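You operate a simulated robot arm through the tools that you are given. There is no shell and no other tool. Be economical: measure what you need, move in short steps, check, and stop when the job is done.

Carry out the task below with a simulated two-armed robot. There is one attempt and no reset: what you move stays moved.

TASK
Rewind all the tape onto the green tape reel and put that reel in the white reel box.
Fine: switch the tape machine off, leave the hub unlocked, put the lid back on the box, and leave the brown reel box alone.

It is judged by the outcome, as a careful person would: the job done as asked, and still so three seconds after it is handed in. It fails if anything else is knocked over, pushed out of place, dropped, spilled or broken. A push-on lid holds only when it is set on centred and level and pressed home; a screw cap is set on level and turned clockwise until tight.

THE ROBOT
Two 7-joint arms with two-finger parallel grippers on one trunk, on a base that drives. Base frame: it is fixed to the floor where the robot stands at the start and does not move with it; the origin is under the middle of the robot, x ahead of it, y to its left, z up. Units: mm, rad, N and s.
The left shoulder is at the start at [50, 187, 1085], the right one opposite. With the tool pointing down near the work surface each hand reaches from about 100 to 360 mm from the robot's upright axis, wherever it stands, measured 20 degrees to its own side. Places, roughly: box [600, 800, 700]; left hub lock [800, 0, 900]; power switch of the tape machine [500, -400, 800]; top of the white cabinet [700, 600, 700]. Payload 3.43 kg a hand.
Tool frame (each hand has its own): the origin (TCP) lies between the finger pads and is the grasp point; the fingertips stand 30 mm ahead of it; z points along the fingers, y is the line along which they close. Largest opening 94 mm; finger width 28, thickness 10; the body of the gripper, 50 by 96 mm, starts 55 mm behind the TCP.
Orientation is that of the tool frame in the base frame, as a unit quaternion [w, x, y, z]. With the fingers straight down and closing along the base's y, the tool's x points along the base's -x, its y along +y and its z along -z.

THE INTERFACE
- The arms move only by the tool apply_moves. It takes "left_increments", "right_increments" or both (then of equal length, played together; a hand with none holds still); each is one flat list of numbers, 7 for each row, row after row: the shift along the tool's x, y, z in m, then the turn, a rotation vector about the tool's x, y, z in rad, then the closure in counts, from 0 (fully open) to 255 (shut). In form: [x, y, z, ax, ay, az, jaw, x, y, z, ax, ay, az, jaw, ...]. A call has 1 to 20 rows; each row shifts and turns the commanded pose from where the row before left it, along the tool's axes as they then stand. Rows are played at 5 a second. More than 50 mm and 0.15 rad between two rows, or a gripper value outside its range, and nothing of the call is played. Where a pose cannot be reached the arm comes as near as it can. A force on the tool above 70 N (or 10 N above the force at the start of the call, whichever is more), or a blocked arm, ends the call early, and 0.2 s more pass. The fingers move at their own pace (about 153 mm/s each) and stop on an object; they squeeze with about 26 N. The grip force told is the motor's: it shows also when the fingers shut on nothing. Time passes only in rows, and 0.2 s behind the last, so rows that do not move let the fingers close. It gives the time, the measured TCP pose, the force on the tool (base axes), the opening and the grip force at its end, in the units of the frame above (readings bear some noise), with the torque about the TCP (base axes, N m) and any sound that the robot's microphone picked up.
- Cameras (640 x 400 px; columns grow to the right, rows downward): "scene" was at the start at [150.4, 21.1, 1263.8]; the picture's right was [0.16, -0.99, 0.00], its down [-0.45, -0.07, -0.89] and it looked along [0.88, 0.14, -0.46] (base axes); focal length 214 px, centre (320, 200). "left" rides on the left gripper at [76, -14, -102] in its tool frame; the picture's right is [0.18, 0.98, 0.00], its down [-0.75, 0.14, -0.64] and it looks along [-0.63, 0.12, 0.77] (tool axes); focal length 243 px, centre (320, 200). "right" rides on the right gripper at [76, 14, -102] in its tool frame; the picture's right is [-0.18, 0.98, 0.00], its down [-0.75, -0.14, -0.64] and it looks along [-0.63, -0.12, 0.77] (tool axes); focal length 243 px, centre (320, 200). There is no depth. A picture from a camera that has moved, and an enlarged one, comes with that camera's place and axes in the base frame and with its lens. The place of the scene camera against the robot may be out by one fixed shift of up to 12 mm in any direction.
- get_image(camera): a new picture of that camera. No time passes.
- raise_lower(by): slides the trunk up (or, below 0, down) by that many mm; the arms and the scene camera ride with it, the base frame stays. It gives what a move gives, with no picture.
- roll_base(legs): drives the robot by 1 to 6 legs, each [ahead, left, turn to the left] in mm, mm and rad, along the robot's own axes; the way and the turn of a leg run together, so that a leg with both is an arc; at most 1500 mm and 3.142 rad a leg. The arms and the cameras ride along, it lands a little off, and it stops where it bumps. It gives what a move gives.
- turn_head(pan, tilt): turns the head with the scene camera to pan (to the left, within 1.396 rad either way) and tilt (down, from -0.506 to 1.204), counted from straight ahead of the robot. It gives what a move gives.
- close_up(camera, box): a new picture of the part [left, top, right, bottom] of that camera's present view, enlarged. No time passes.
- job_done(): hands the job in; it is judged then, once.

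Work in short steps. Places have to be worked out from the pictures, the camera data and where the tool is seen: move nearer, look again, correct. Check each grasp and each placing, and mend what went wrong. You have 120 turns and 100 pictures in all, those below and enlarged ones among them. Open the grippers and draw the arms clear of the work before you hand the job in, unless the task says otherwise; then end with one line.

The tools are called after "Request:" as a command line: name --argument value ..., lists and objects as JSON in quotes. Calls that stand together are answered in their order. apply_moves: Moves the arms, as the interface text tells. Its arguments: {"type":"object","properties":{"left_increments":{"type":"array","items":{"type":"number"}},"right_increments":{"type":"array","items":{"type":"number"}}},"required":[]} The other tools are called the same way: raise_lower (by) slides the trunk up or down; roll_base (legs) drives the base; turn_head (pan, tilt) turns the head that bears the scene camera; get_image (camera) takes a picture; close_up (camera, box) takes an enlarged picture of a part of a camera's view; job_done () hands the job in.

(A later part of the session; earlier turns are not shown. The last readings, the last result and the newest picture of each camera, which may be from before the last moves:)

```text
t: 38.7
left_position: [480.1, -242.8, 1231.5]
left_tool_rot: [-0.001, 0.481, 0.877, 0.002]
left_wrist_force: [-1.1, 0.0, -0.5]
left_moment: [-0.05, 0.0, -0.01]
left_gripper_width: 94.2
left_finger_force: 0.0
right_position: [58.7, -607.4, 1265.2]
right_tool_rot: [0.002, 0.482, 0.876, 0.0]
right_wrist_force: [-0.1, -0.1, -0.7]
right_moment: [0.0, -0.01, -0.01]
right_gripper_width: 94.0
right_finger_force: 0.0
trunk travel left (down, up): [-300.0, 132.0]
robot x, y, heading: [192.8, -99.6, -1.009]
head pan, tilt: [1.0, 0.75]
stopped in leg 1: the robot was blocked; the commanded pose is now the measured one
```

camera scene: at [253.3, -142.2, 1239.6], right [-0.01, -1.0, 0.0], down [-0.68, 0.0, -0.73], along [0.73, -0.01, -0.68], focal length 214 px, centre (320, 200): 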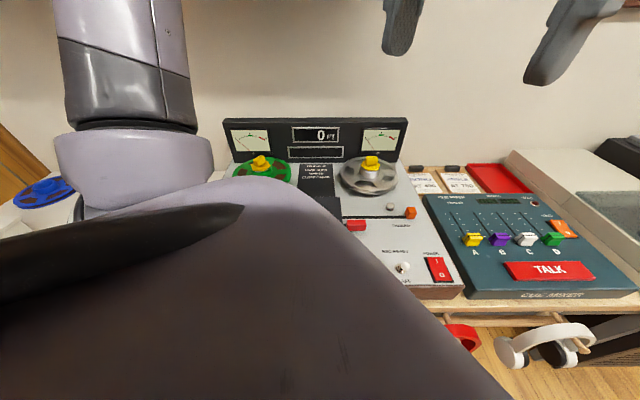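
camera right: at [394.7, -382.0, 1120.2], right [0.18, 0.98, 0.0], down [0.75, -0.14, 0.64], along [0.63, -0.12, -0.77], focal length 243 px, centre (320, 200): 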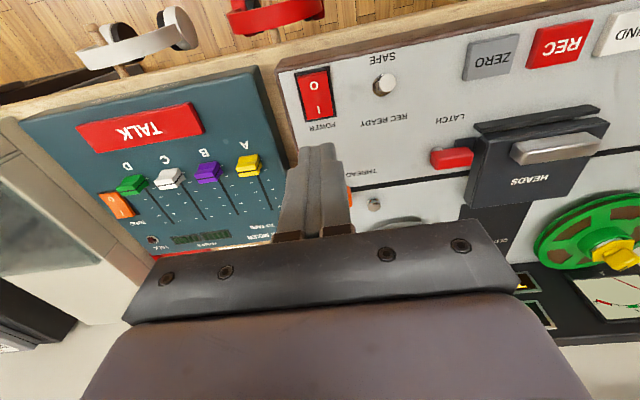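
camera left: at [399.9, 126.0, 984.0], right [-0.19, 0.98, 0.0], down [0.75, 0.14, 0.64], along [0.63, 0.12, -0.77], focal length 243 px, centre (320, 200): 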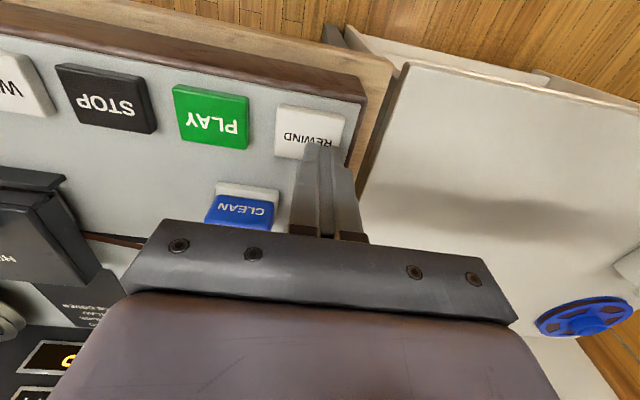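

Stopped at x≈193, and the left shoulder is now about [378, -43], roughly 385 mm from the hub. I swing the left hand over toward the hub, staying high.

Request:
apply_moves --left_increments '[0.015, 0.04, 0.016, 0, 0, 0, 0, 0.015, 0.04, 0.016, 0, 0, 0, 0, 0.015, 0.04, 0.016, 0, 0, 0, 0, 0.015, 0.04, 0.016, 0, 0, 0, 0, 0.015, 0.04, 0.016, 0, 0, 0, 0, 0.015, 0.04, 0.016, 0, 0, 0, 0, 0.015, 0.04, 0.016, 0, 0, 0, 0, 0.015, 0.04, 0.016, 0, 0, 0, 0]'

Request:
get_image --camera "left"

```text
t: 40.5
left_position: [684.6, 28.5, 1102.2]
left_tool_rot: [0.002, 0.481, 0.877, 0.003]
left_wrist_force: [-1.1, 0.1, -0.2]
left_moment: [0.05, -0.02, -0.04]
left_gripper_width: 94.4
left_finger_force: 0.0
right_position: [57.8, -606.4, 1262.3]
right_tool_rot: [0.004, 0.483, 0.876, 0.0]
right_wrist_force: [-0.8, 0.0, -0.1]
right_moment: [-0.01, 0.0, 0.01]
right_gripper_width: 94.0
right_finger_force: 0.0
trunk travel left (down, up): [-300.0, 132.0]
robot x, y, heading: [197.5, -95.6, -1.009]
head pan, tilt: [1.0, 0.75]
```

```text
70 pictures are left
camera left: at [631.5, 85.4, 1204.7], right [0.73, 0.68, 0.01], down [0.52, -0.56, 0.64], along [0.44, -0.47, -0.77], focal length 243 px, centre (320, 200)
```

left: 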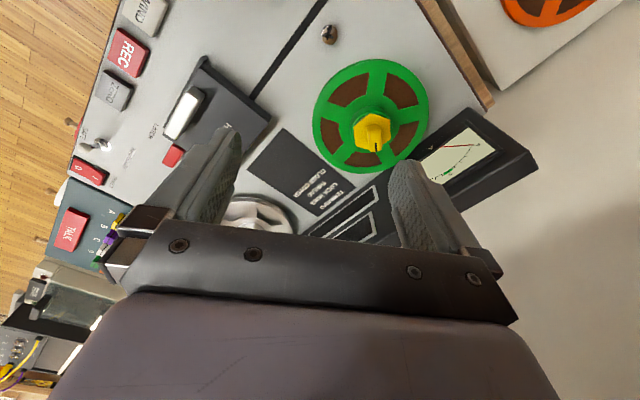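

The knob works out at about [787, 29, 888]. I enlarge it to read its bar direction and markings.

Request:
close_up --camera "left" --box '[300, 50, 444, 180]'

Request:
close_up --camera "scene" --box '[220, 140, 400, 210]'

```text
3.08 times, centred on (372, 115) of left
camera zoom: at [631.5, 85.4, 1204.7], right [0.73, 0.68, 0.01], down [0.52, -0.56, 0.64], along [0.44, -0.47, -0.77], focal length 746 px, centre (160, 462)
```

zoom: 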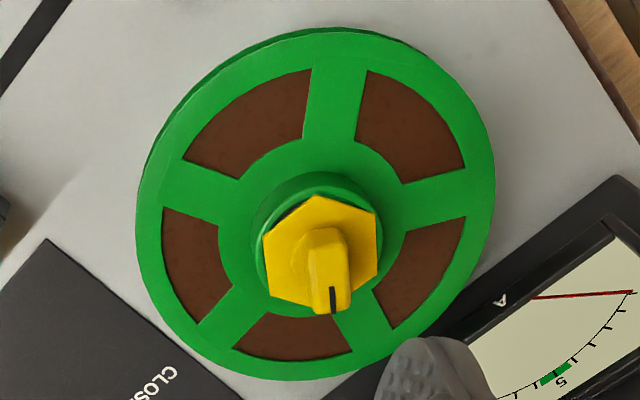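

```text
3.56 times, centred on (310, 175) of scene
camera zoom: at [304.7, -142.0, 1240.2], right [-0.01, -1.0, 0.0], down [-0.68, 0.01, -0.74], along [0.74, -0.01, -0.68], focal length 763 px, centre (356, 289)
```

zoom: 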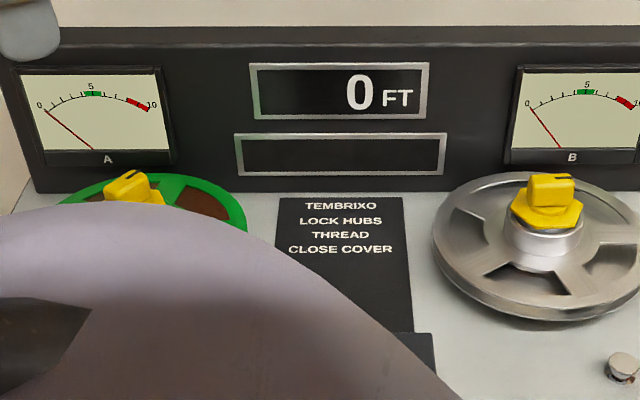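

The knob bar points about -32° in plan, with its index mark at the far end. I turn the hand so the fingers close across the bar and move above it.

Request:
apply_moves --left_increments '[0, 0, 0, 0, 0, -0.1135, 150, 0, 0, 0, 0, 0, -0.1135, 150, 0, 0, 0, 0, 0, -0.1135, 150, 0, 0, 0, 0, 0, -0.1135, 150, -0.0217, 0.0136, 0.0355, 0, 0, 0, 150, -0.0217, 0.0136, 0.0355, 0, 0, 0, 150, -0.0217, 0.0136, 0.0355, 0, 0, 0, 150, -0.0217, 0.0136, 0.0355, 0, 0, 0, 150]'

Request:
get_image --camera "left"

```text
t: 42.3
left_position: [785.9, 33.3, 961.5]
left_tool_rot: [0.003, 0.272, 0.962, 0.002]
left_wrist_force: [0.6, -0.9, -0.1]
left_moment: [-0.02, 0.02, -0.01]
left_gripper_width: 38.8
left_finger_force: 0.1
right_position: [57.4, -607.6, 1263.1]
right_tool_rot: [0.003, 0.483, 0.876, 0.0]
right_wrist_force: [-0.3, 0.5, 0.0]
right_moment: [0.02, -0.01, 0.0]
right_gripper_width: 93.9
right_finger_force: 0.1
trunk travel left (down, up): [-300.0, 132.0]
robot x, y, heading: [195.2, -101.3, -1.01]
head pan, tilt: [1.0, 0.75]
```

```text
67 pictures are left
camera left: at [714.0, 60.7, 1063.4], right [0.36, 0.93, 0.0], down [0.71, -0.28, 0.64], along [0.6, -0.23, -0.76], focal length 243 px, centre (320, 200)
```

left: 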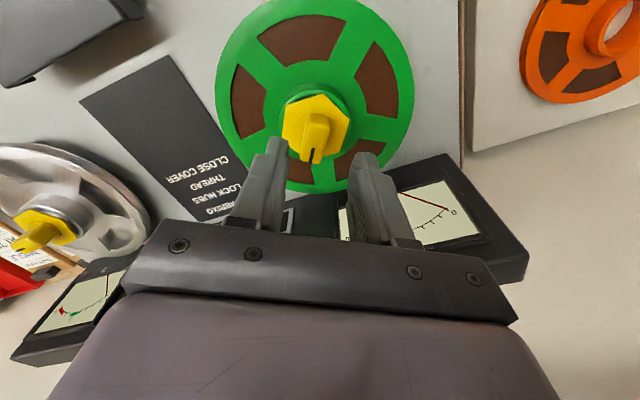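

The knob refines to [790, 29.5]. I nudge over and descend so the fingers straddle the bar.

Request:
apply_moves --left_increments '[-0.0055, -0.0013, 0.025, 0, 0, 0, 150, 0, 0, 0.02, 0, 0, 0, 150, 0, 0, 0.008, 0, 0, 0, 150]'

Request:
close_up --camera "left" --box '[220, 80, 420, 240]'

```text
t: 43.1
left_position: [790.3, 28.4, 909.3]
left_tool_rot: [0.002, 0.272, 0.962, 0.003]
left_wrist_force: [-0.1, 1.1, 0.9]
left_moment: [-0.01, 0.03, -0.01]
left_gripper_width: 38.8
left_finger_force: 0.0
right_position: [58.1, -607.6, 1263.6]
right_tool_rot: [0.003, 0.482, 0.876, 0.001]
right_wrist_force: [-0.2, 0.7, 1.1]
right_moment: [-0.02, 0.02, 0.0]
right_gripper_width: 94.1
right_finger_force: 0.0
trunk travel left (down, up): [-300.0, 132.0]
robot x, y, heading: [196.1, -96.0, -1.008]
head pan, tilt: [1.0, 0.75]
```

```text
2.50 times, centred on (320, 160) of left
camera zoom: at [719.0, 56.3, 1010.7], right [0.36, 0.93, 0.0], down [0.71, -0.28, 0.64], along [0.6, -0.23, -0.76], focal length 606 px, centre (320, 300)
```

zoom: 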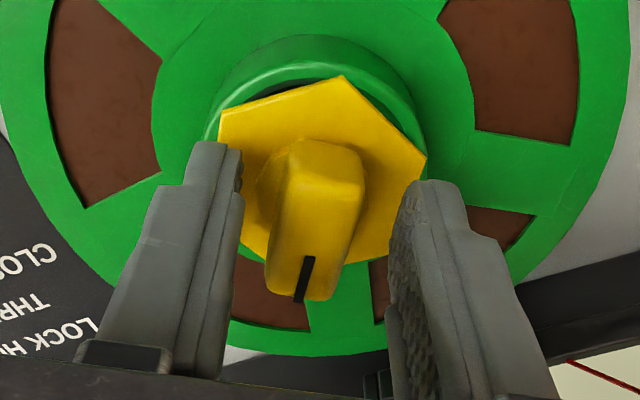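

Well centred. Descend 8 mm more and close on the bar.

Request:
apply_moves --left_increments '[0, 0, 0.004, 0, 0, 0, 150, 0, 0, 0.004, 0, 0, 0, 150, 0, 0, 0, 0, 0, 0, 255, 0, 0, 0, 0, 0, 0, 255, 0, 0, 0, 0, 0, 0, 255]'

Request:
close_up --camera "left" --box '[220, 80, 420, 240]'

```text
t: 44.3
left_position: [791.4, 25.9, 903.4]
left_tool_rot: [0.004, 0.273, 0.962, 0.001]
left_wrist_force: [-6.2, -7.8, 19.0]
left_moment: [-0.17, 0.38, 0.01]
left_gripper_width: 28.7
left_finger_force: 44.9
right_position: [56.9, -608.0, 1263.5]
right_tool_rot: [0.004, 0.482, 0.876, 0.001]
right_wrist_force: [0.1, -0.3, -0.6]
right_moment: [-0.02, 0.03, 0.01]
right_gripper_width: 94.1
right_finger_force: 0.2
trunk travel left (down, up): [-300.0, 132.0]
robot x, y, heading: [195.2, -99.4, -1.007]
head pan, tilt: [1.0, 0.75]
```

```text
2.50 times, centred on (320, 160) of left
camera zoom: at [719.0, 54.9, 1004.2], right [0.36, 0.93, 0.0], down [0.71, -0.27, 0.65], along [0.6, -0.23, -0.76], focal length 606 px, centre (320, 300)
```

zoom: 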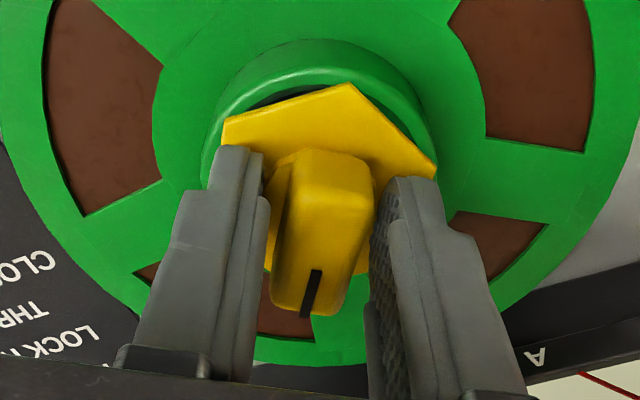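

The fingers stopped at 28.7 mm with 19 N up-force: the tips are jammed on the hex flange. I open slightly, rise 4 mm and close again.

Request:
apply_moves --left_increments '[0, 0, 0, 0, 0, 0, 150, 0, 0, -0.005, 0, 0, 0, 150, 0, 0, 0, 0, 0, 0, 255, 0, 0, 0, 0, 0, 0, 255, 0, 0, 0, 0, 0, 0, 255]'

Request:
close_up --camera "left" --box '[220, 80, 420, 240]'

```text
t: 45.5
left_position: [789.5, 27.1, 905.4]
left_tool_rot: [-0.001, 0.272, 0.962, 0.001]
left_wrist_force: [-7.4, -4.1, -24.6]
left_moment: [-0.38, -0.31, -0.03]
left_gripper_width: 28.5
left_finger_force: 45.3
right_position: [57.9, -607.7, 1263.7]
right_tool_rot: [0.003, 0.482, 0.876, 0.0]
right_wrist_force: [0.2, 0.0, -0.4]
right_moment: [0.02, -0.03, -0.04]
right_gripper_width: 94.0
right_finger_force: 0.1
trunk travel left (down, up): [-300.0, 132.0]
robot x, y, heading: [196.2, -100.6, -1.006]
head pan, tilt: [1.0, 0.75]
```

```text
2.50 times, centred on (320, 160) of left
camera zoom: at [718.7, 55.4, 1006.7], right [0.36, 0.93, 0.0], down [0.72, -0.28, 0.64], along [0.6, -0.23, -0.77], focal length 606 px, centre (320, 300)
```

zoom: 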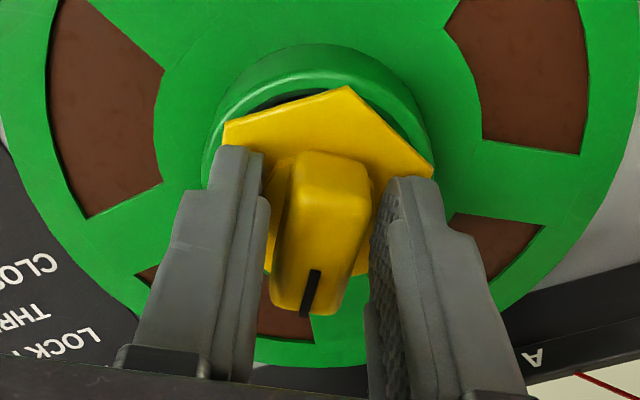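

It is gripping the round skirt under the bar (28 mm). I'd rather hold the flat bar itself, so I open, rise to TCP z≈914 and close again.

Request:
apply_moves --left_increments '[0, 0, 0, 0, 0, 0, 150, 0, 0, -0.0035, 0, 0, 0, 150, 0, 0, -0.0035, 0, 0, 0, 150, 0, 0, 0, 0, 0, 0, 255, 0, 0, 0, 0, 0, 0, 255, 0, 0, 0, 0, 0, 0, 255]'

Request:
close_up --camera "left" --box '[220, 80, 420, 240]'

```text
t: 46.9
left_position: [792.6, 26.8, 915.2]
left_tool_rot: [0.002, 0.272, 0.962, 0.0]
left_wrist_force: [-5.0, -11.6, 1.5]
left_moment: [-0.5, 0.11, -0.03]
left_gripper_width: 17.6
left_finger_force: 44.7
right_position: [56.0, -608.6, 1262.4]
right_tool_rot: [0.004, 0.483, 0.876, 0.001]
right_wrist_force: [0.4, -0.3, -0.2]
right_moment: [-0.01, -0.02, -0.02]
right_gripper_width: 94.0
right_finger_force: 0.0
trunk travel left (down, up): [-300.0, 132.0]
robot x, y, heading: [193.1, -100.2, -1.003]
head pan, tilt: [1.0, 0.75]
```

```text
2.50 times, centred on (320, 160) of left
camera zoom: at [719.6, 54.9, 1015.8], right [0.36, 0.93, 0.0], down [0.71, -0.27, 0.64], along [0.6, -0.23, -0.76], focal length 606 px, centre (320, 300)
```

zoom: 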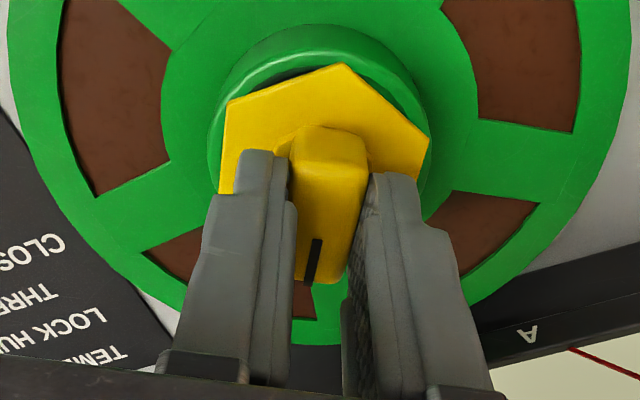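

Now holding the bar (17.6 mm). I turn anticlockwise about the knob axis by about 27° and check the torque.

Request:
apply_moves --left_increments '[-0.0001, 0.0007, 0, 0, 0, -0.12, 255, -0.0001, 0.0007, 0, 0, 0, -0.12, 255, -0.0001, 0.0007, 0, 0, 0, -0.12, 255, -0.0001, 0.0007, 0, 0, 0, -0.12, 255]'

Request:
close_up --camera "left" --box '[200, 40, 440, 240]'

```text
t: 47.9
left_position: [792.3, 25.5, 914.0]
left_tool_rot: [0.001, 0.036, 0.999, -0.005]
left_wrist_force: [-11.2, -35.7, 1.5]
left_moment: [-0.36, -0.92, -0.06]
left_gripper_width: 17.7
left_finger_force: 45.6
right_position: [56.5, -609.3, 1263.0]
right_tool_rot: [0.003, 0.482, 0.876, 0.001]
right_wrist_force: [0.1, 0.2, 0.2]
right_moment: [0.04, -0.03, -0.04]
right_gripper_width: 94.3
right_finger_force: 0.1
trunk travel left (down, up): [-300.0, 132.0]
robot x, y, heading: [193.4, -97.3, -1.007]
head pan, tilt: [1.0, 0.75]
```

```text
2.00 times, centred on (320, 140) of left
camera zoom: at [715.1, 18.9, 1016.0], right [-0.11, 0.99, -0.01], down [0.76, 0.09, 0.64], along [0.64, 0.07, -0.77], focal length 485 px, centre (320, 320)
```

zoom: 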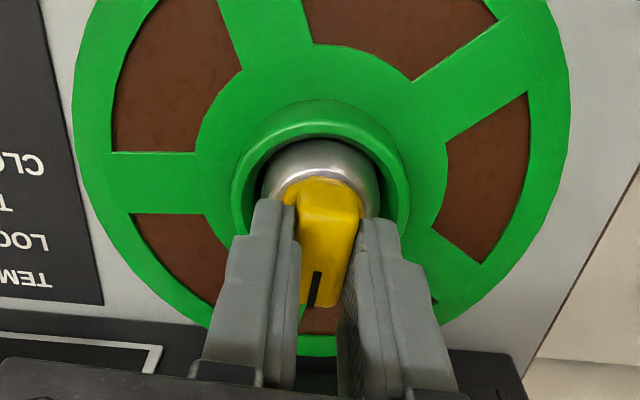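

The hex lock flange has retracted, so the hub looks unlocked. I turn a bit further to make it sure, easing off the sideways force.

Request:
apply_moves --left_increments '[0, -0.002, 0, 0, 0, -0.1, 255, 0, -0.001, 0, 0, 0, -0.1, 255, 0, 0, 0, 0, 0, -0.1, 255]'

Request:
close_up --camera "left" --box '[200, 40, 440, 240]'

```text
t: 48.7
left_position: [792.2, 26.3, 915.3]
left_tool_rot: [0.001, -0.116, 0.993, 0.0]
left_wrist_force: [-11.8, -24.3, 9.2]
left_moment: [-0.55, -0.2, -0.01]
left_gripper_width: 17.8
left_finger_force: 44.6
right_position: [56.9, -608.5, 1263.1]
right_tool_rot: [0.004, 0.483, 0.876, 0.002]
right_wrist_force: [0.0, 0.6, 0.5]
right_moment: [-0.04, 0.0, -0.02]
right_gripper_width: 94.1
right_finger_force: 0.0
trunk travel left (down, up): [-300.0, 132.0]
robot x, y, heading: [194.1, -100.1, -1.006]
head pan, tilt: [1.0, 0.75]
```

```text
2.00 times, centred on (320, 140) of left
camera zoom: at [721.3, -5.0, 1016.0], right [-0.41, 0.91, 0.0], down [0.7, 0.31, 0.64], along [0.59, 0.26, -0.77], focal length 485 px, centre (320, 320)
```

zoom: 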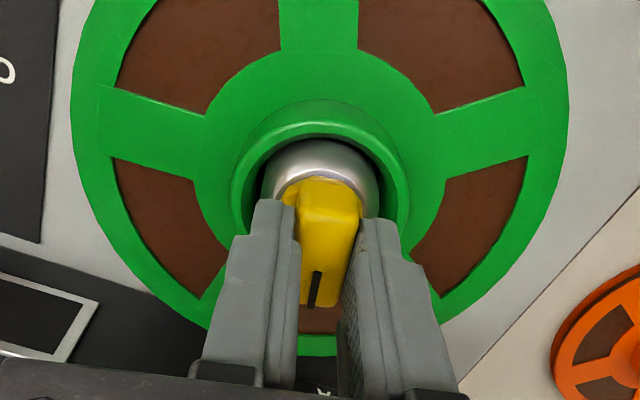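

Still no rotational resistance. I turn another 40° toward a likely 90° end stop.

Request:
apply_moves --left_increments '[0, -0.001, 0, 0, 0, -0.14, 255, 0, -0.001, 0, 0, 0, -0.14, 255, 0, 0, 0, 0, 0, -0.14, 255, 0, 0, 0, 0, 0, -0.14, 255, 0, 0, 0, 0, 0, -0.14, 255]'

Request:
close_up --camera "left" --box '[200, 40, 440, 240]'

```text
t: 49.9
left_position: [792.5, 25.5, 914.1]
left_tool_rot: [0.0, -0.45, 0.893, 0.001]
left_wrist_force: [-21.0, -3.5, 15.6]
left_moment: [-0.94, 1.14, 0.01]
left_gripper_width: 17.8
left_finger_force: 44.7
right_position: [55.6, -609.7, 1262.8]
right_tool_rot: [0.003, 0.482, 0.876, 0.001]
right_wrist_force: [-1.6, 0.2, -0.4]
right_moment: [-0.01, 0.0, 0.03]
right_gripper_width: 94.1
right_finger_force: 0.1
trunk travel left (down, up): [-300.0, 132.0]
robot x, y, heading: [198.2, -94.6, -1.011]
head pan, tilt: [1.0, 0.75]
```

```text
2.00 times, centred on (320, 140) of left
camera zoom: at [759.1, -44.3, 1015.8], right [-0.9, 0.43, 0.0], down [0.33, 0.69, 0.64], along [0.28, 0.58, -0.77], focal length 485 px, centre (320, 320)
```

zoom: 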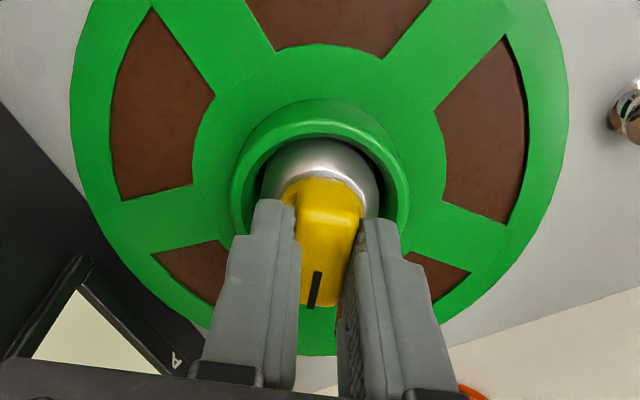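

The knob has turned about 85° with no torque and the lock flange is retracted. I release, rise, and look at the reel boss for a grasp.

Request:
apply_moves --left_increments '[0, 0, 0, 0, 0, 0, 140, 0, 0, 0, 0, 0, 0, 140, 0, 0, -0.04, 0, 0, 0, 0, 0, 0, -0.03, 0, 0, 0, 0]'

Request:
get_image --camera "left"

```text
t: 50.9
left_position: [793.1, 26.4, 984.4]
left_tool_rot: [0.003, -0.448, 0.894, 0.0]
left_wrist_force: [0.1, -0.3, -1.1]
left_moment: [-0.04, -0.03, 0.02]
left_gripper_width: 94.0
left_finger_force: 0.1
right_position: [58.0, -607.9, 1263.8]
right_tool_rot: [0.003, 0.483, 0.876, 0.0]
right_wrist_force: [0.1, -0.5, 1.1]
right_moment: [0.02, -0.02, -0.01]
right_gripper_width: 93.9
right_finger_force: 0.0
trunk travel left (down, up): [-300.0, 132.0]
robot x, y, heading: [195.9, -96.3, -1.009]
head pan, tilt: [1.0, 0.75]
```

```text
59 pictures are left
camera left: at [758.7, -43.7, 1085.4], right [-0.9, 0.44, 0.0], down [0.33, 0.69, 0.65], along [0.29, 0.58, -0.76], focal length 243 px, centre (320, 200)
```

left: 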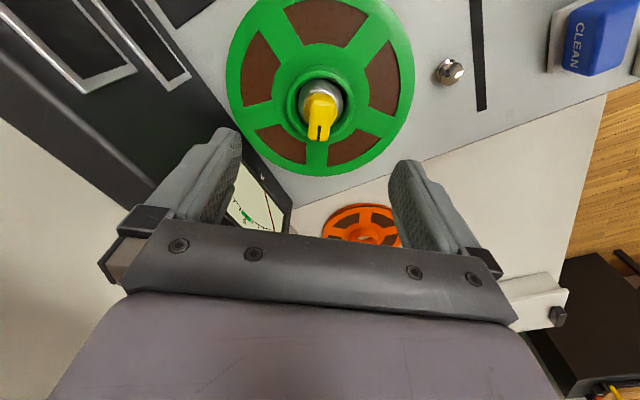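

From the two grasps the hub axis is at about [792.5, 26], right under the TCP, and the boss is about 60 mm across. I descend open toward the boss and check the tip height.

Request:
apply_moves --left_increments '[0, 0, 0.04, 0, 0, 0, 0, 0, 0, 0.035, 0, 0, 0, 0, 0, 0, 0.015, 0, 0, 0, 0]'

Request:
close_up --camera "left" --box '[160, 0, 480, 240]'

```text
t: 51.7
left_position: [793.2, 24.8, 895.1]
left_tool_rot: [0.004, -0.448, 0.894, 0.0]
left_wrist_force: [0.1, -1.1, 0.1]
left_moment: [-0.04, -0.02, 0.02]
left_gripper_width: 94.0
left_finger_force: 0.1
right_position: [57.0, -608.5, 1262.6]
right_tool_rot: [0.004, 0.482, 0.876, 0.001]
right_wrist_force: [-0.1, 0.5, 0.4]
right_moment: [0.0, 0.0, 0.01]
right_gripper_width: 93.9
right_finger_force: 0.1
trunk travel left (down, up): [-300.0, 132.0]
robot x, y, heading: [193.7, -101.3, -1.006]
head pan, tilt: [1.0, 0.75]
```

```text
1.67 times, centred on (320, 120) of left
camera zoom: at [759.2, -44.7, 995.9], right [-0.9, 0.44, 0.0], down [0.33, 0.69, 0.65], along [0.29, 0.58, -0.76], focal length 404 px, centre (320, 333)
```

zoom: 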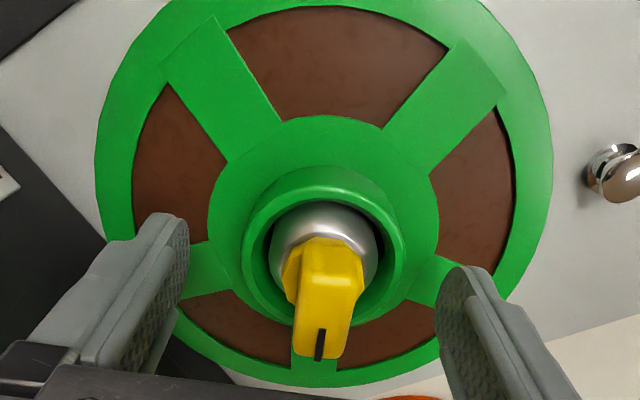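

Tips at z≈865 are still above the boss rim. I go down in small steps, watching force.

Request:
apply_moves --left_increments '[0, 0, 0.006, 0, 0, 0, 0, 0, 0, 0.006, 0, 0, 0, 0, 0, 0, 0.004, 0, 0, 0, 0]'

Request:
close_up --camera "left" --box '[160, 0, 480, 240]'

```text
t: 52.5
left_position: [793.3, 23.7, 879.0]
left_tool_rot: [0.002, -0.449, 0.894, 0.0]
left_wrist_force: [-0.4, 0.3, -0.2]
left_moment: [-0.02, 0.01, -0.01]
left_gripper_width: 94.2
left_finger_force: 0.1
right_position: [57.7, -606.9, 1263.1]
right_tool_rot: [0.004, 0.483, 0.876, 0.001]
right_wrist_force: [-0.7, 0.1, -0.6]
right_moment: [0.0, 0.0, -0.01]
right_gripper_width: 94.0
right_finger_force: 0.0
trunk travel left (down, up): [-300.0, 132.0]
robot x, y, heading: [197.7, -101.4, -1.011]
head pan, tilt: [1.0, 0.75]
```

```text
1.67 times, centred on (320, 120) of left
camera zoom: at [759.7, -45.0, 979.7], right [-0.9, 0.44, 0.0], down [0.33, 0.69, 0.65], along [0.29, 0.58, -0.76], focal length 404 px, centre (320, 333)
```

zoom: 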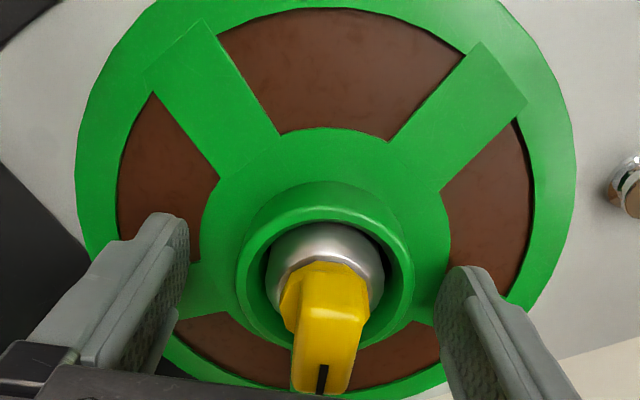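

The tips are close to the flange, which I estimate near z 845–850. A touch lower, then close on the boss.

Request:
apply_moves --left_increments '[0, 0, 0.003, 0, 0, 0, 0, 0, 0, 0, 0, 0, 0, 255, 0, 0, 0, 0, 0, 0, 255, 0, 0, 0, 0, 0, 0, 255]'

Request:
close_up --camera "left" --box '[160, 0, 480, 240]'

```text
t: 53.5
left_position: [794.9, 25.5, 875.4]
left_tool_rot: [0.003, -0.448, 0.894, 0.001]
left_wrist_force: [-2.0, 2.4, 6.3]
left_moment: [0.27, 0.39, -0.01]
left_gripper_width: 60.8
left_finger_force: 25.8
right_position: [56.8, -608.6, 1262.5]
right_tool_rot: [0.004, 0.483, 0.876, 0.0]
right_wrist_force: [0.4, 0.6, -0.2]
right_moment: [0.02, 0.02, 0.02]
right_gripper_width: 94.0
right_finger_force: 0.0
trunk travel left (down, up): [-300.0, 132.0]
robot x, y, heading: [194.3, -99.8, -1.007]
head pan, tilt: [1.0, 0.75]
```

```text
1.67 times, centred on (320, 120) of left
camera zoom: at [759.5, -44.5, 977.2], right [-0.9, 0.44, 0.0], down [0.33, 0.69, 0.65], along [0.29, 0.58, -0.76], focal length 404 px, centre (320, 333)
```

zoom: 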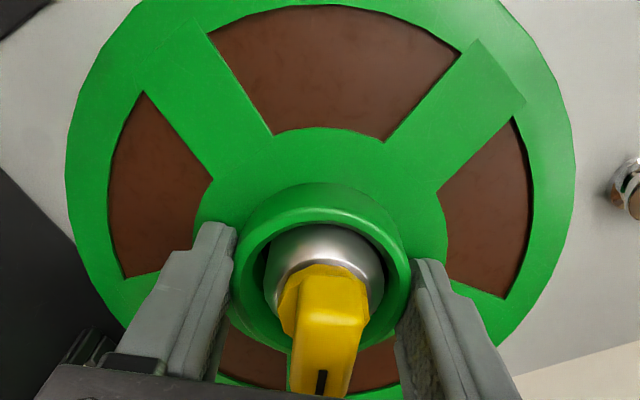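

Boss gripped at 60.8 mm. I lift straight up slowly.

Request:
apply_moves --left_increments '[0, 0, -0.01, 0, 0, 0, 255, 0, 0, -0.015, 0, 0, 0, 255, 0, 0, -0.02, 0, 0, 0, 255, 0, 0, -0.02, 0, 0, 0, 255, 0, 0, -0.03, 0, 0, 0, 255, 0, 0, -0.03, 0, 0, 0, 255, 0, 0, -0.03, 0, 0, 0, 255]'

Request:
get_image --camera "scene"

Request:
get_image --camera "left"

```text
t: 55.1
left_position: [792.0, 23.6, 1031.6]
left_tool_rot: [0.002, -0.448, 0.894, 0.001]
left_wrist_force: [-0.7, 0.3, -3.1]
left_moment: [0.02, 0.02, -0.01]
left_gripper_width: 60.8
left_finger_force: 25.9
right_position: [57.3, -607.8, 1262.1]
right_tool_rot: [0.004, 0.483, 0.876, 0.002]
right_wrist_force: [-0.9, 0.1, 0.1]
right_moment: [0.0, 0.0, 0.01]
right_gripper_width: 93.9
right_finger_force: 0.0
trunk travel left (down, up): [-300.0, 132.0]
robot x, y, heading: [194.8, -101.2, -1.012]
head pan, tilt: [1.0, 0.75]
```

```text
55 pictures are left
camera scene: at [304.5, -142.3, 1240.3], right [-0.01, -1.0, 0.0], down [-0.68, 0.01, -0.74], along [0.74, -0.01, -0.68], focal length 214 px, centre (320, 200)
```

scene: 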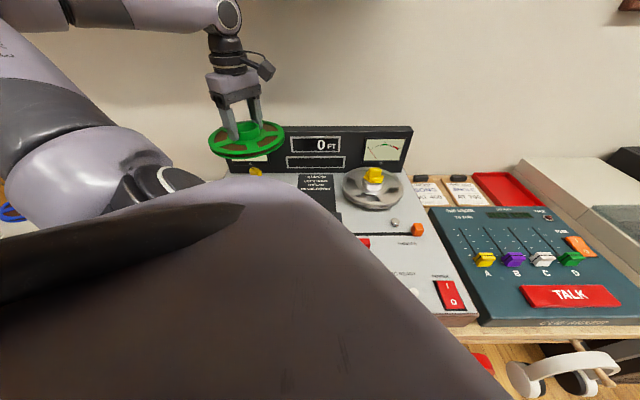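

```text
54 pictures are left
camera left: at [757.5, -45.5, 1131.9], right [-0.9, 0.44, 0.0], down [0.34, 0.69, 0.65], along [0.29, 0.58, -0.76], focal length 243 px, centre (320, 200)
```

left: 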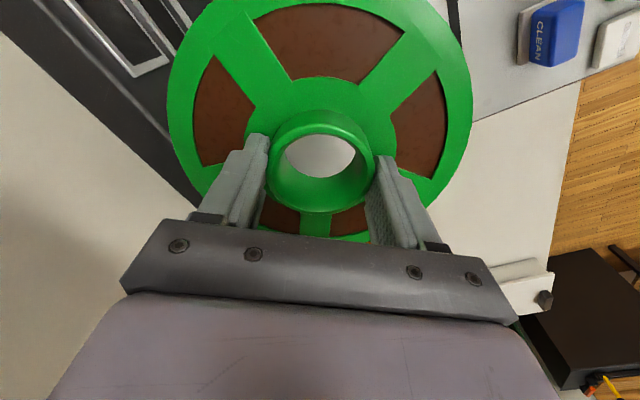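

The reel is held (about 3 N) well clear of the machine. I back the base away and turn to face ahead again, carrying the reel high.

Request:
roll_base --legs '[[-53, -85, 0], [0, 0, 1.01]]'

Request:
turn_head --pan 0.7 --tilt 0.6

Request:
get_image --camera "scene"

```text
t: 58.8
left_position: [324.1, 471.3, 1026.0]
left_tool_rot: [0.001, 0.818, -0.575, -0.001]
left_wrist_force: [-0.1, -0.5, -3.7]
left_moment: [-0.03, -0.02, -0.01]
left_gripper_width: 60.5
left_finger_force: 25.7
right_position: [447.3, -488.6, 1263.6]
right_tool_rot: [0.001, 0.009, 1.0, -0.001]
right_wrist_force: [0.5, 0.0, 0.0]
right_moment: [0.01, -0.01, -0.03]
right_gripper_width: 94.0
right_finger_force: 0.1
trunk travel left (down, up): [-300.0, 132.0]
robot x, y, heading: [96.0, -99.0, -0.018]
head pan, tilt: [1.0, 0.75]
```

```text
t: 59.6
left_position: [324.4, 470.4, 1025.5]
left_tool_rot: [0.001, 0.819, -0.573, 0.0]
left_wrist_force: [-0.1, 0.1, -3.0]
left_moment: [0.02, 0.04, -0.01]
left_gripper_width: 60.7
left_finger_force: 26.2
right_position: [447.6, -488.8, 1264.8]
right_tool_rot: [0.001, 0.01, 1.0, -0.001]
right_wrist_force: [-0.6, -0.1, -0.4]
right_moment: [0.01, 0.02, 0.0]
right_gripper_width: 93.7
right_finger_force: 0.2
trunk travel left (down, up): [-300.0, 132.0]
robot x, y, heading: [98.1, -96.3, -0.019]
head pan, tilt: [0.7, 0.6]
```

```text
53 pictures are left
camera scene: at [223.6, -37.9, 1252.4], right [0.63, -0.78, 0.0], down [-0.44, -0.36, -0.82], along [0.64, 0.52, -0.57], focal length 214 px, centre (320, 200)
```

scene: 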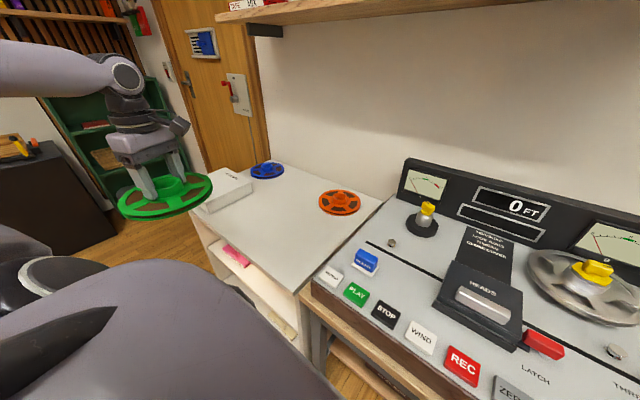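

The way to the cabinet is clear. I bring the reel closer in, then drive left along the cabinet front.

Request:
apply_moves --left_increments '[0.037, -0.0042, 0, 0, 0, 0, 255, 0.037, -0.0042, 0, 0, 0, 0, 255, 0.037, -0.0042, 0, 0, 0, 0, 255, 0.037, -0.0042, 0, 0, 0, 0, 255, 0.037, -0.0042, 0, 0, 0, 0, 255, 0.037, -0.0042, 0, 0, 0, 0, 255]'

Request:
roll_base --legs '[[0, 850, 0.018]]'

Request:
turn_head --pan 0.1 --tilt 0.75

Request:
get_image --camera "scene"

```text
t: 61.0
left_position: [423.8, 270.4, 1025.2]
left_tool_rot: [0.002, 0.819, -0.574, -0.002]
left_wrist_force: [-0.8, -0.3, -2.6]
left_moment: [-0.03, 0.02, 0.01]
left_gripper_width: 60.6
left_finger_force: 25.5
right_position: [447.8, -490.4, 1264.3]
right_tool_rot: [0.001, 0.01, 1.0, -0.001]
right_wrist_force: [0.3, -0.2, -0.1]
right_moment: [-0.03, -0.02, -0.03]
right_gripper_width: 94.1
right_finger_force: 0.0
trunk travel left (down, up): [-300.0, 132.0]
robot x, y, heading: [96.2, -102.3, -0.016]
head pan, tilt: [0.7, 0.6]
```

```text
t: 65.5
left_position: [435.0, 1119.4, 1026.5]
left_tool_rot: [0.002, 0.821, -0.571, -0.001]
left_wrist_force: [0.6, -0.4, -3.4]
left_moment: [0.01, 0.0, 0.01]
left_gripper_width: 60.5
left_finger_force: 25.8
right_position: [463.8, 358.3, 1264.9]
right_tool_rot: [0.001, 0.005, 1.0, 0.0]
right_wrist_force: [-0.4, -0.2, 0.2]
right_moment: [-0.02, -0.03, -0.01]
right_gripper_width: 93.9
right_finger_force: 0.0
trunk travel left (down, up): [-300.0, 132.0]
robot x, y, heading: [109.1, 744.1, -0.011]
head pan, tilt: [0.7, 0.6]
```

```text
t: 66.5
left_position: [434.4, 1117.7, 1026.1]
left_tool_rot: [0.001, 0.821, -0.571, -0.001]
left_wrist_force: [0.1, -0.2, -3.3]
left_moment: [0.0, -0.01, -0.02]
left_gripper_width: 60.6
left_finger_force: 25.5
right_position: [464.0, 359.4, 1264.4]
right_tool_rot: [0.002, 0.005, 1.0, 0.0]
right_wrist_force: [-0.6, 0.7, -0.1]
right_moment: [-0.03, -0.03, 0.01]
right_gripper_width: 93.8
right_finger_force: 0.0
trunk travel left (down, up): [-300.0, 132.0]
robot x, y, heading: [109.5, 739.0, -0.014]
head pan, tilt: [0.099, 0.75]
```

```text
52 pictures are left
camera scene: at [250.7, 757.9, 1239.5], right [0.09, -1.0, 0.0], down [-0.68, -0.06, -0.73], along [0.73, 0.06, -0.68], focal length 214 px, centre (320, 200)
```

scene: 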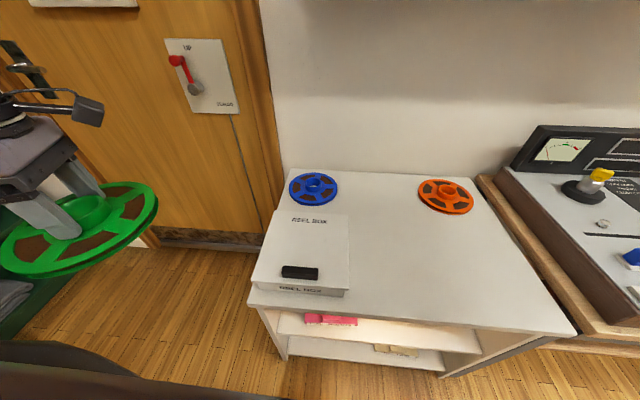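

I see the whole lid: about x 464–698, y 714–932, handle near [493, 826, 780]. The right hand will take the lid while the left keeps the reel: I tuck the left in, yaw the right by 90°, and shift the base left 150.

Request:
apply_moves --left_increments '[0.031, 0.0117, 0, 0, 0, 0, 255, 0.031, 0.0117, 0, 0, 0, 0, 255, 0.031, 0.0117, 0, 0, 0, 0, 255, 0, 0, 0, 0, 0, 0, 255, 0, 0, 0, 0, 0, 0, 255, 0, 0, 0, 0, 0, 0, 255, 0, 0, 0, 0, 0, 0, 255, 0, 0, 0, 0, 0, 0, 255, 0, 0, 0, 0, 0, 0, 255, 0, 0, 0, 0, 0, 0, 255, 0, 0, 0, 0, 0, 0, 255]' --right_increments '[0, 0, 0, 0, 0, 0.143, 0, 0, 0, 0, 0, 0, 0.143, 0, 0, 0, 0, 0, 0, 0.143, 0, 0, 0, 0, 0, 0, 0.143, 0, 0, 0, 0, 0, 0, 0.143, 0, 0, 0, 0, 0, 0, 0.143, 0, 0, 0, 0, 0, 0, 0.143, 0, 0, 0, 0, 0, 0, 0.143, 0, 0, 0, 0, 0, 0, 0.143, 0, 0, 0, 0, 0, 0, 0.143, 0, 0, 0, 0, 0, 0, 0.143, 0]'

Request:
roll_base --legs '[[0, 150, 0.012]]'

```text
t: 68.8
left_position: [434.2, 1019.9, 1026.7]
left_tool_rot: [0.002, 0.821, -0.571, 0.0]
left_wrist_force: [0.6, 0.7, -3.0]
left_moment: [0.01, -0.03, -0.01]
left_gripper_width: 60.5
left_finger_force: 26.2
right_position: [465.6, 357.3, 1264.0]
right_tool_rot: [0.002, 0.712, 0.702, 0.001]
right_wrist_force: [0.4, 0.2, 0.0]
right_moment: [-0.03, 0.01, -0.01]
right_gripper_width: 94.0
right_finger_force: 0.1
trunk travel left (down, up): [-300.0, 132.0]
robot x, y, heading: [109.2, 745.8, -0.011]
head pan, tilt: [0.099, 0.75]
```

```text
t: 70.2
left_position: [432.5, 1172.7, 1026.0]
left_tool_rot: [0.002, 0.824, -0.566, -0.001]
left_wrist_force: [0.3, 0.6, -3.9]
left_moment: [-0.01, -0.01, 0.03]
left_gripper_width: 60.9
left_finger_force: 26.0
right_position: [470.8, 511.5, 1265.5]
right_tool_rot: [0.001, 0.707, 0.707, 0.0]
right_wrist_force: [0.0, 1.0, -0.5]
right_moment: [-0.02, 0.01, 0.01]
right_gripper_width: 94.1
right_finger_force: 0.1
trunk travel left (down, up): [-300.0, 132.0]
robot x, y, heading: [108.2, 892.0, 0.001]
head pan, tilt: [0.099, 0.75]
```

Next I lower the trunk 140 and bring the right hand above the handle for a look.

Request:
raise_lower --by -140

Request:
apply_moves --right_increments '[0.034, 0.003, 0.014, 0, 0, 0, 100, 0.034, 0.003, 0.014, 0, 0, 0, 100, 0.034, 0.003, 0.014, 0, 0, 0, 100, 0.034, 0.003, 0.014, 0, 0, 0, 100, 0.034, 0.003, 0.014, 0, 0, 0, 100, 0.034, 0.003, 0.014, 0, 0, 0, 100, 0.034, 0.003, 0.014, 0, 0, 0, 100, 0.034, 0.003, 0.014, 0, 0, 0, 100]'

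Request:
get_image --camera "right"

```text
t: 71.9
left_position: [432.3, 1173.3, 886.9]
left_tool_rot: [0.002, 0.824, -0.567, -0.001]
left_wrist_force: [0.6, -1.1, -3.5]
left_moment: [0.05, -0.01, -0.02]
left_gripper_width: 60.6
left_finger_force: 26.6
right_position: [471.1, 510.1, 1123.7]
right_tool_rot: [0.001, 0.707, 0.708, 0.0]
right_wrist_force: [-0.5, -1.3, -0.6]
right_moment: [-0.01, -0.03, 0.05]
right_gripper_width: 93.8
right_finger_force: 0.1
trunk travel left (down, up): [-160.0, 272.0]
robot x, y, heading: [111.3, 894.9, 0.003]
head pan, tilt: [0.099, 0.75]
```

```text
t: 73.7
left_position: [432.4, 1171.5, 888.0]
left_tool_rot: [0.001, 0.824, -0.566, -0.001]
left_wrist_force: [-0.1, 1.0, -3.4]
left_moment: [-0.02, -0.02, -0.01]
left_gripper_width: 60.7
left_finger_force: 26.1
right_position: [493.8, 784.0, 1013.4]
right_tool_rot: [0.001, 0.707, 0.707, 0.001]
right_wrist_force: [0.1, -0.3, -0.2]
right_moment: [0.03, -0.03, -0.01]
right_gripper_width: 57.4
right_finger_force: 0.2
trunk travel left (down, up): [-160.0, 272.0]
robot x, y, heading: [111.5, 890.4, -0.001]
head pan, tilt: [0.099, 0.75]
```

```text
51 pictures are left
camera right: at [508.6, 861.0, 1116.1], right [0.98, -0.18, 0.0], down [-0.14, -0.75, 0.64], along [-0.12, -0.63, -0.77], focal length 243 px, centre (320, 200)
```

right: 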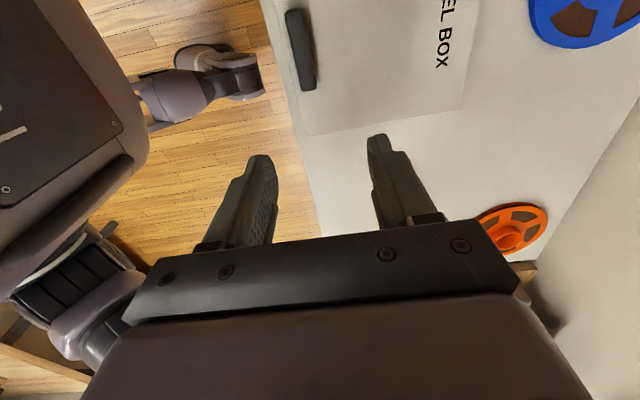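

The handle appears near [480, 817, 782]. I move above it and lower to check again.

Request:
apply_moves --right_increments '[0.012, -0.003, 0.037, 0, 0, 0, 100, 0.012, -0.003, 0.037, 0, 0, 0, 100, 0.011, -0.003, 0.037, 0, 0, 0, 100]'

Request:
get_image --camera "right"

```text
t: 74.5
left_position: [431.4, 1173.5, 886.3]
left_tool_rot: [0.001, 0.824, -0.566, -0.001]
left_wrist_force: [-0.5, 0.2, -3.8]
left_moment: [0.01, 0.0, 0.0]
left_gripper_width: 60.6
left_finger_force: 25.5
right_position: [485.9, 817.6, 900.5]
right_tool_rot: [0.002, 0.707, 0.708, 0.001]
right_wrist_force: [-0.2, -0.4, 0.1]
right_moment: [-0.01, 0.02, 0.05]
right_gripper_width: 57.2
right_finger_force: 0.1
trunk travel left (down, up): [-160.0, 272.0]
robot x, y, heading: [109.5, 889.4, 0.003]
head pan, tilt: [0.099, 0.75]
```

```text
50 pictures are left
camera right: at [500.1, 895.9, 1003.6], right [0.98, -0.18, 0.0], down [-0.14, -0.75, 0.64], along [-0.11, -0.63, -0.77], focal length 243 px, centre (320, 200)
```

right: 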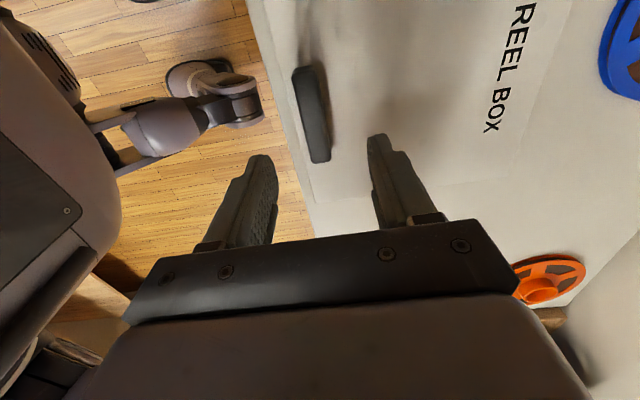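

Handle refined to about [479, 813]. I shift and descend to just above it.

Request:
apply_moves --right_increments '[-0.004, -0.007, 0.03, 0, 0, 0, 100, 0, 0, 0.035, 0, 0, 0, 100]'

Request:
close_up --camera "right" --box '[220, 40, 420, 240]'

```text
t: 75.1
left_position: [431.3, 1172.7, 886.4]
left_tool_rot: [0.001, 0.824, -0.567, -0.001]
left_wrist_force: [0.0, 0.2, -4.9]
left_moment: [0.0, 0.02, 0.0]
left_gripper_width: 60.5
left_finger_force: 26.3
right_position: [476.7, 815.2, 835.0]
right_tool_rot: [0.001, 0.707, 0.708, 0.002]
right_wrist_force: [0.3, -0.4, -0.9]
right_moment: [0.0, -0.04, 0.02]
right_gripper_width: 57.0
right_finger_force: 0.1
trunk travel left (down, up): [-160.0, 272.0]
robot x, y, heading: [109.1, 892.9, 0.003]
head pan, tilt: [0.099, 0.75]
```

```text
2.00 times, centred on (320, 140) of right
camera zoom: at [491.6, 891.8, 938.2], right [0.98, -0.18, 0.0], down [-0.14, -0.75, 0.64], along [-0.12, -0.63, -0.77], focal length 485 px, centre (320, 320)
```

zoom: 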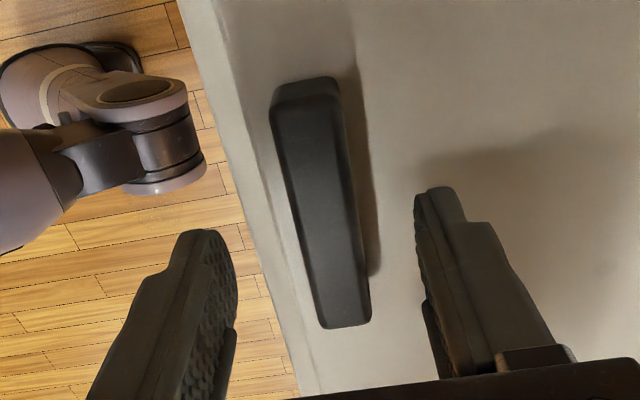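

Centred. I descend in steps watching for lid contact.

Request:
apply_moves --right_increments '[0, 0, 0.02, 0, 0, 0, 100, 0, 0, 0.008, 0, 0, 0, 100, 0, 0, 0.005, 0, 0, 0, 100]'

Request:
close_up --camera "right" --box '[220, 40, 420, 240]'

```text
t: 75.9
left_position: [429.8, 1171.6, 889.0]
left_tool_rot: [0.0, 0.824, -0.567, 0.001]
left_wrist_force: [0.3, 0.4, -3.7]
left_moment: [0.01, 0.01, 0.0]
left_gripper_width: 60.9
left_finger_force: 26.0
right_position: [479.0, 812.7, 812.4]
right_tool_rot: [0.007, 0.707, 0.707, 0.011]
right_wrist_force: [-5.1, -14.2, 61.6]
right_moment: [-0.67, -1.75, -0.07]
right_gripper_width: 55.2
right_finger_force: 0.0
trunk travel left (down, up): [-160.0, 272.0]
robot x, y, heading: [105.2, 892.6, -0.001]
head pan, tilt: [0.099, 0.75]
```

```text
2.00 times, centred on (320, 140) of right
camera zoom: at [491.1, 890.0, 915.3], right [0.98, -0.18, 0.02], down [-0.16, -0.76, 0.64], along [-0.1, -0.63, -0.77], focal length 485 px, centre (320, 320)
```

zoom: 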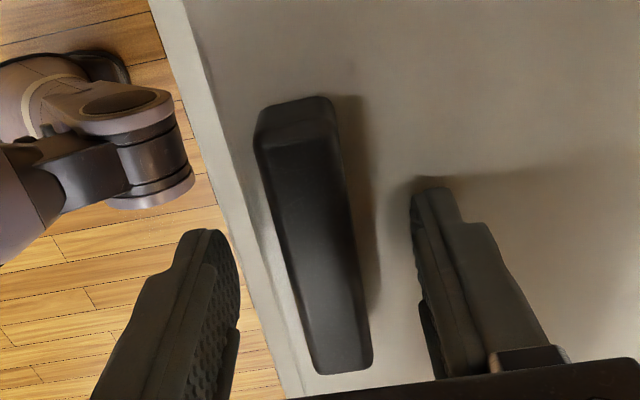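

The lid top is at z≈782 (I touched it). I rise to just above it and close on the handle.

Request:
apply_moves --right_increments '[0, 0, -0.014, 0, 0, 0, 100, 0, 0, 0, 0, 0, 0, 100, 0, 0, 0, 0, 0, 0, 255, 0, 0, 0, 0, 0, 0, 255, 0, 0, 0, 0, 0, 0, 255]'

Request:
close_up --camera "right" --box '[220, 40, 420, 240]'

```text
t: 77.1
left_position: [432.9, 1170.6, 887.4]
left_tool_rot: [0.002, 0.824, -0.567, -0.002]
left_wrist_force: [0.6, 0.6, -3.3]
left_moment: [0.01, 0.0, -0.03]
left_gripper_width: 60.6
left_finger_force: 25.8
right_position: [478.3, 813.2, 817.1]
right_tool_rot: [0.001, 0.707, 0.707, 0.001]
right_wrist_force: [0.4, -0.9, -1.5]
right_moment: [-0.01, 0.17, -0.02]
right_gripper_width: 19.5
right_finger_force: 25.9
trunk travel left (down, up): [-160.0, 272.0]
robot x, y, heading: [107.3, 892.4, 0.002]
head pan, tilt: [0.099, 0.75]
```

```text
2.00 times, centred on (320, 140) of right
camera zoom: at [492.8, 890.8, 919.4], right [0.98, -0.18, 0.0], down [-0.14, -0.75, 0.64], along [-0.12, -0.63, -0.77], focal length 485 px, centre (320, 320)
```

zoom: 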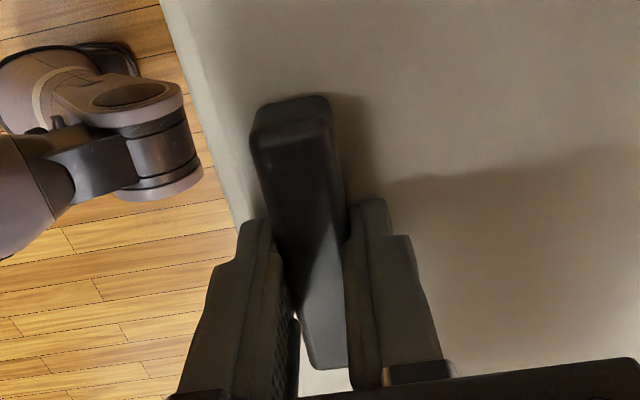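

Handle gripped (19.5 mm) at TCP [478.3, 813.2, 817]. I lift slowly and watch the lid.

Request:
apply_moves --right_increments '[0, 0, -0.01, 0, 0, 0, 255, 0, 0, -0.015, 0, 0, 0, 255, 0, 0, -0.02, 0, 0, 0, 255, 0, 0, -0.02, 0, 0, 0, 255, 0, 0, -0.02, 0, 0, 0, 255]'

Request:
get_image --camera "scene"

Request:
get_image --camera "right"

```text
t: 78.3
left_position: [431.5, 1171.8, 885.6]
left_tool_rot: [0.002, 0.824, -0.566, -0.001]
left_wrist_force: [-0.1, 0.6, -2.9]
left_moment: [0.01, 0.0, 0.04]
left_gripper_width: 60.5
left_finger_force: 26.2
right_position: [477.7, 813.9, 902.2]
right_tool_rot: [0.002, 0.706, 0.708, 0.0]
right_wrist_force: [0.9, -0.2, -2.6]
right_moment: [0.0, 0.18, 0.02]
right_gripper_width: 19.4
right_finger_force: 26.4
trunk travel left (down, up): [-160.0, 272.0]
robot x, y, heading: [109.3, 893.3, 0.002]
head pan, tilt: [0.099, 0.75]
```

```text
46 pictures are left
camera scene: at [251.4, 908.2, 1099.5], right [0.1, -0.99, 0.0], down [-0.68, -0.07, -0.73], along [0.73, 0.07, -0.68], focal length 214 px, centre (320, 200)
```

scene: 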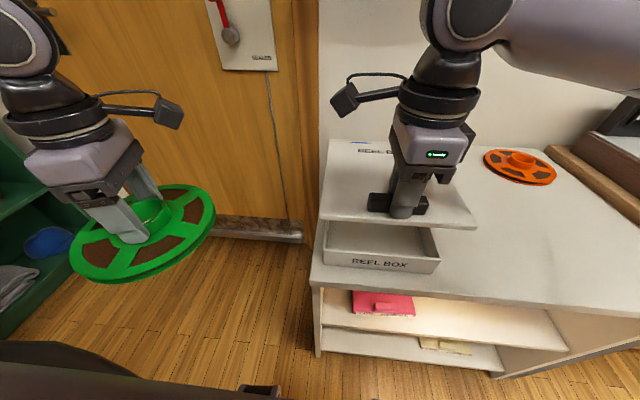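

```text
45 pictures are left
camera right: at [492.3, 890.4, 1005.4], right [0.98, -0.18, 0.0], down [-0.14, -0.75, 0.64], along [-0.12, -0.63, -0.77], focal length 243 px, centre (320, 200)
```

right: 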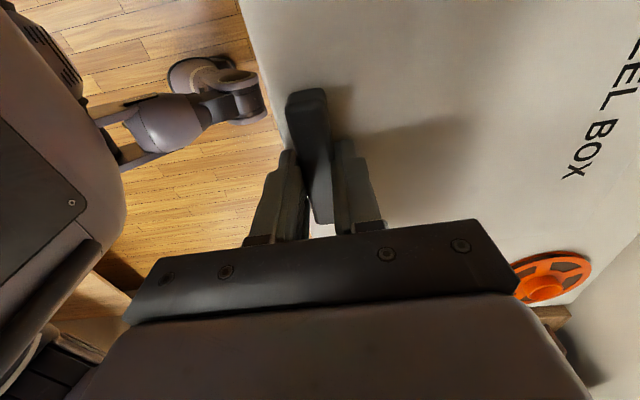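

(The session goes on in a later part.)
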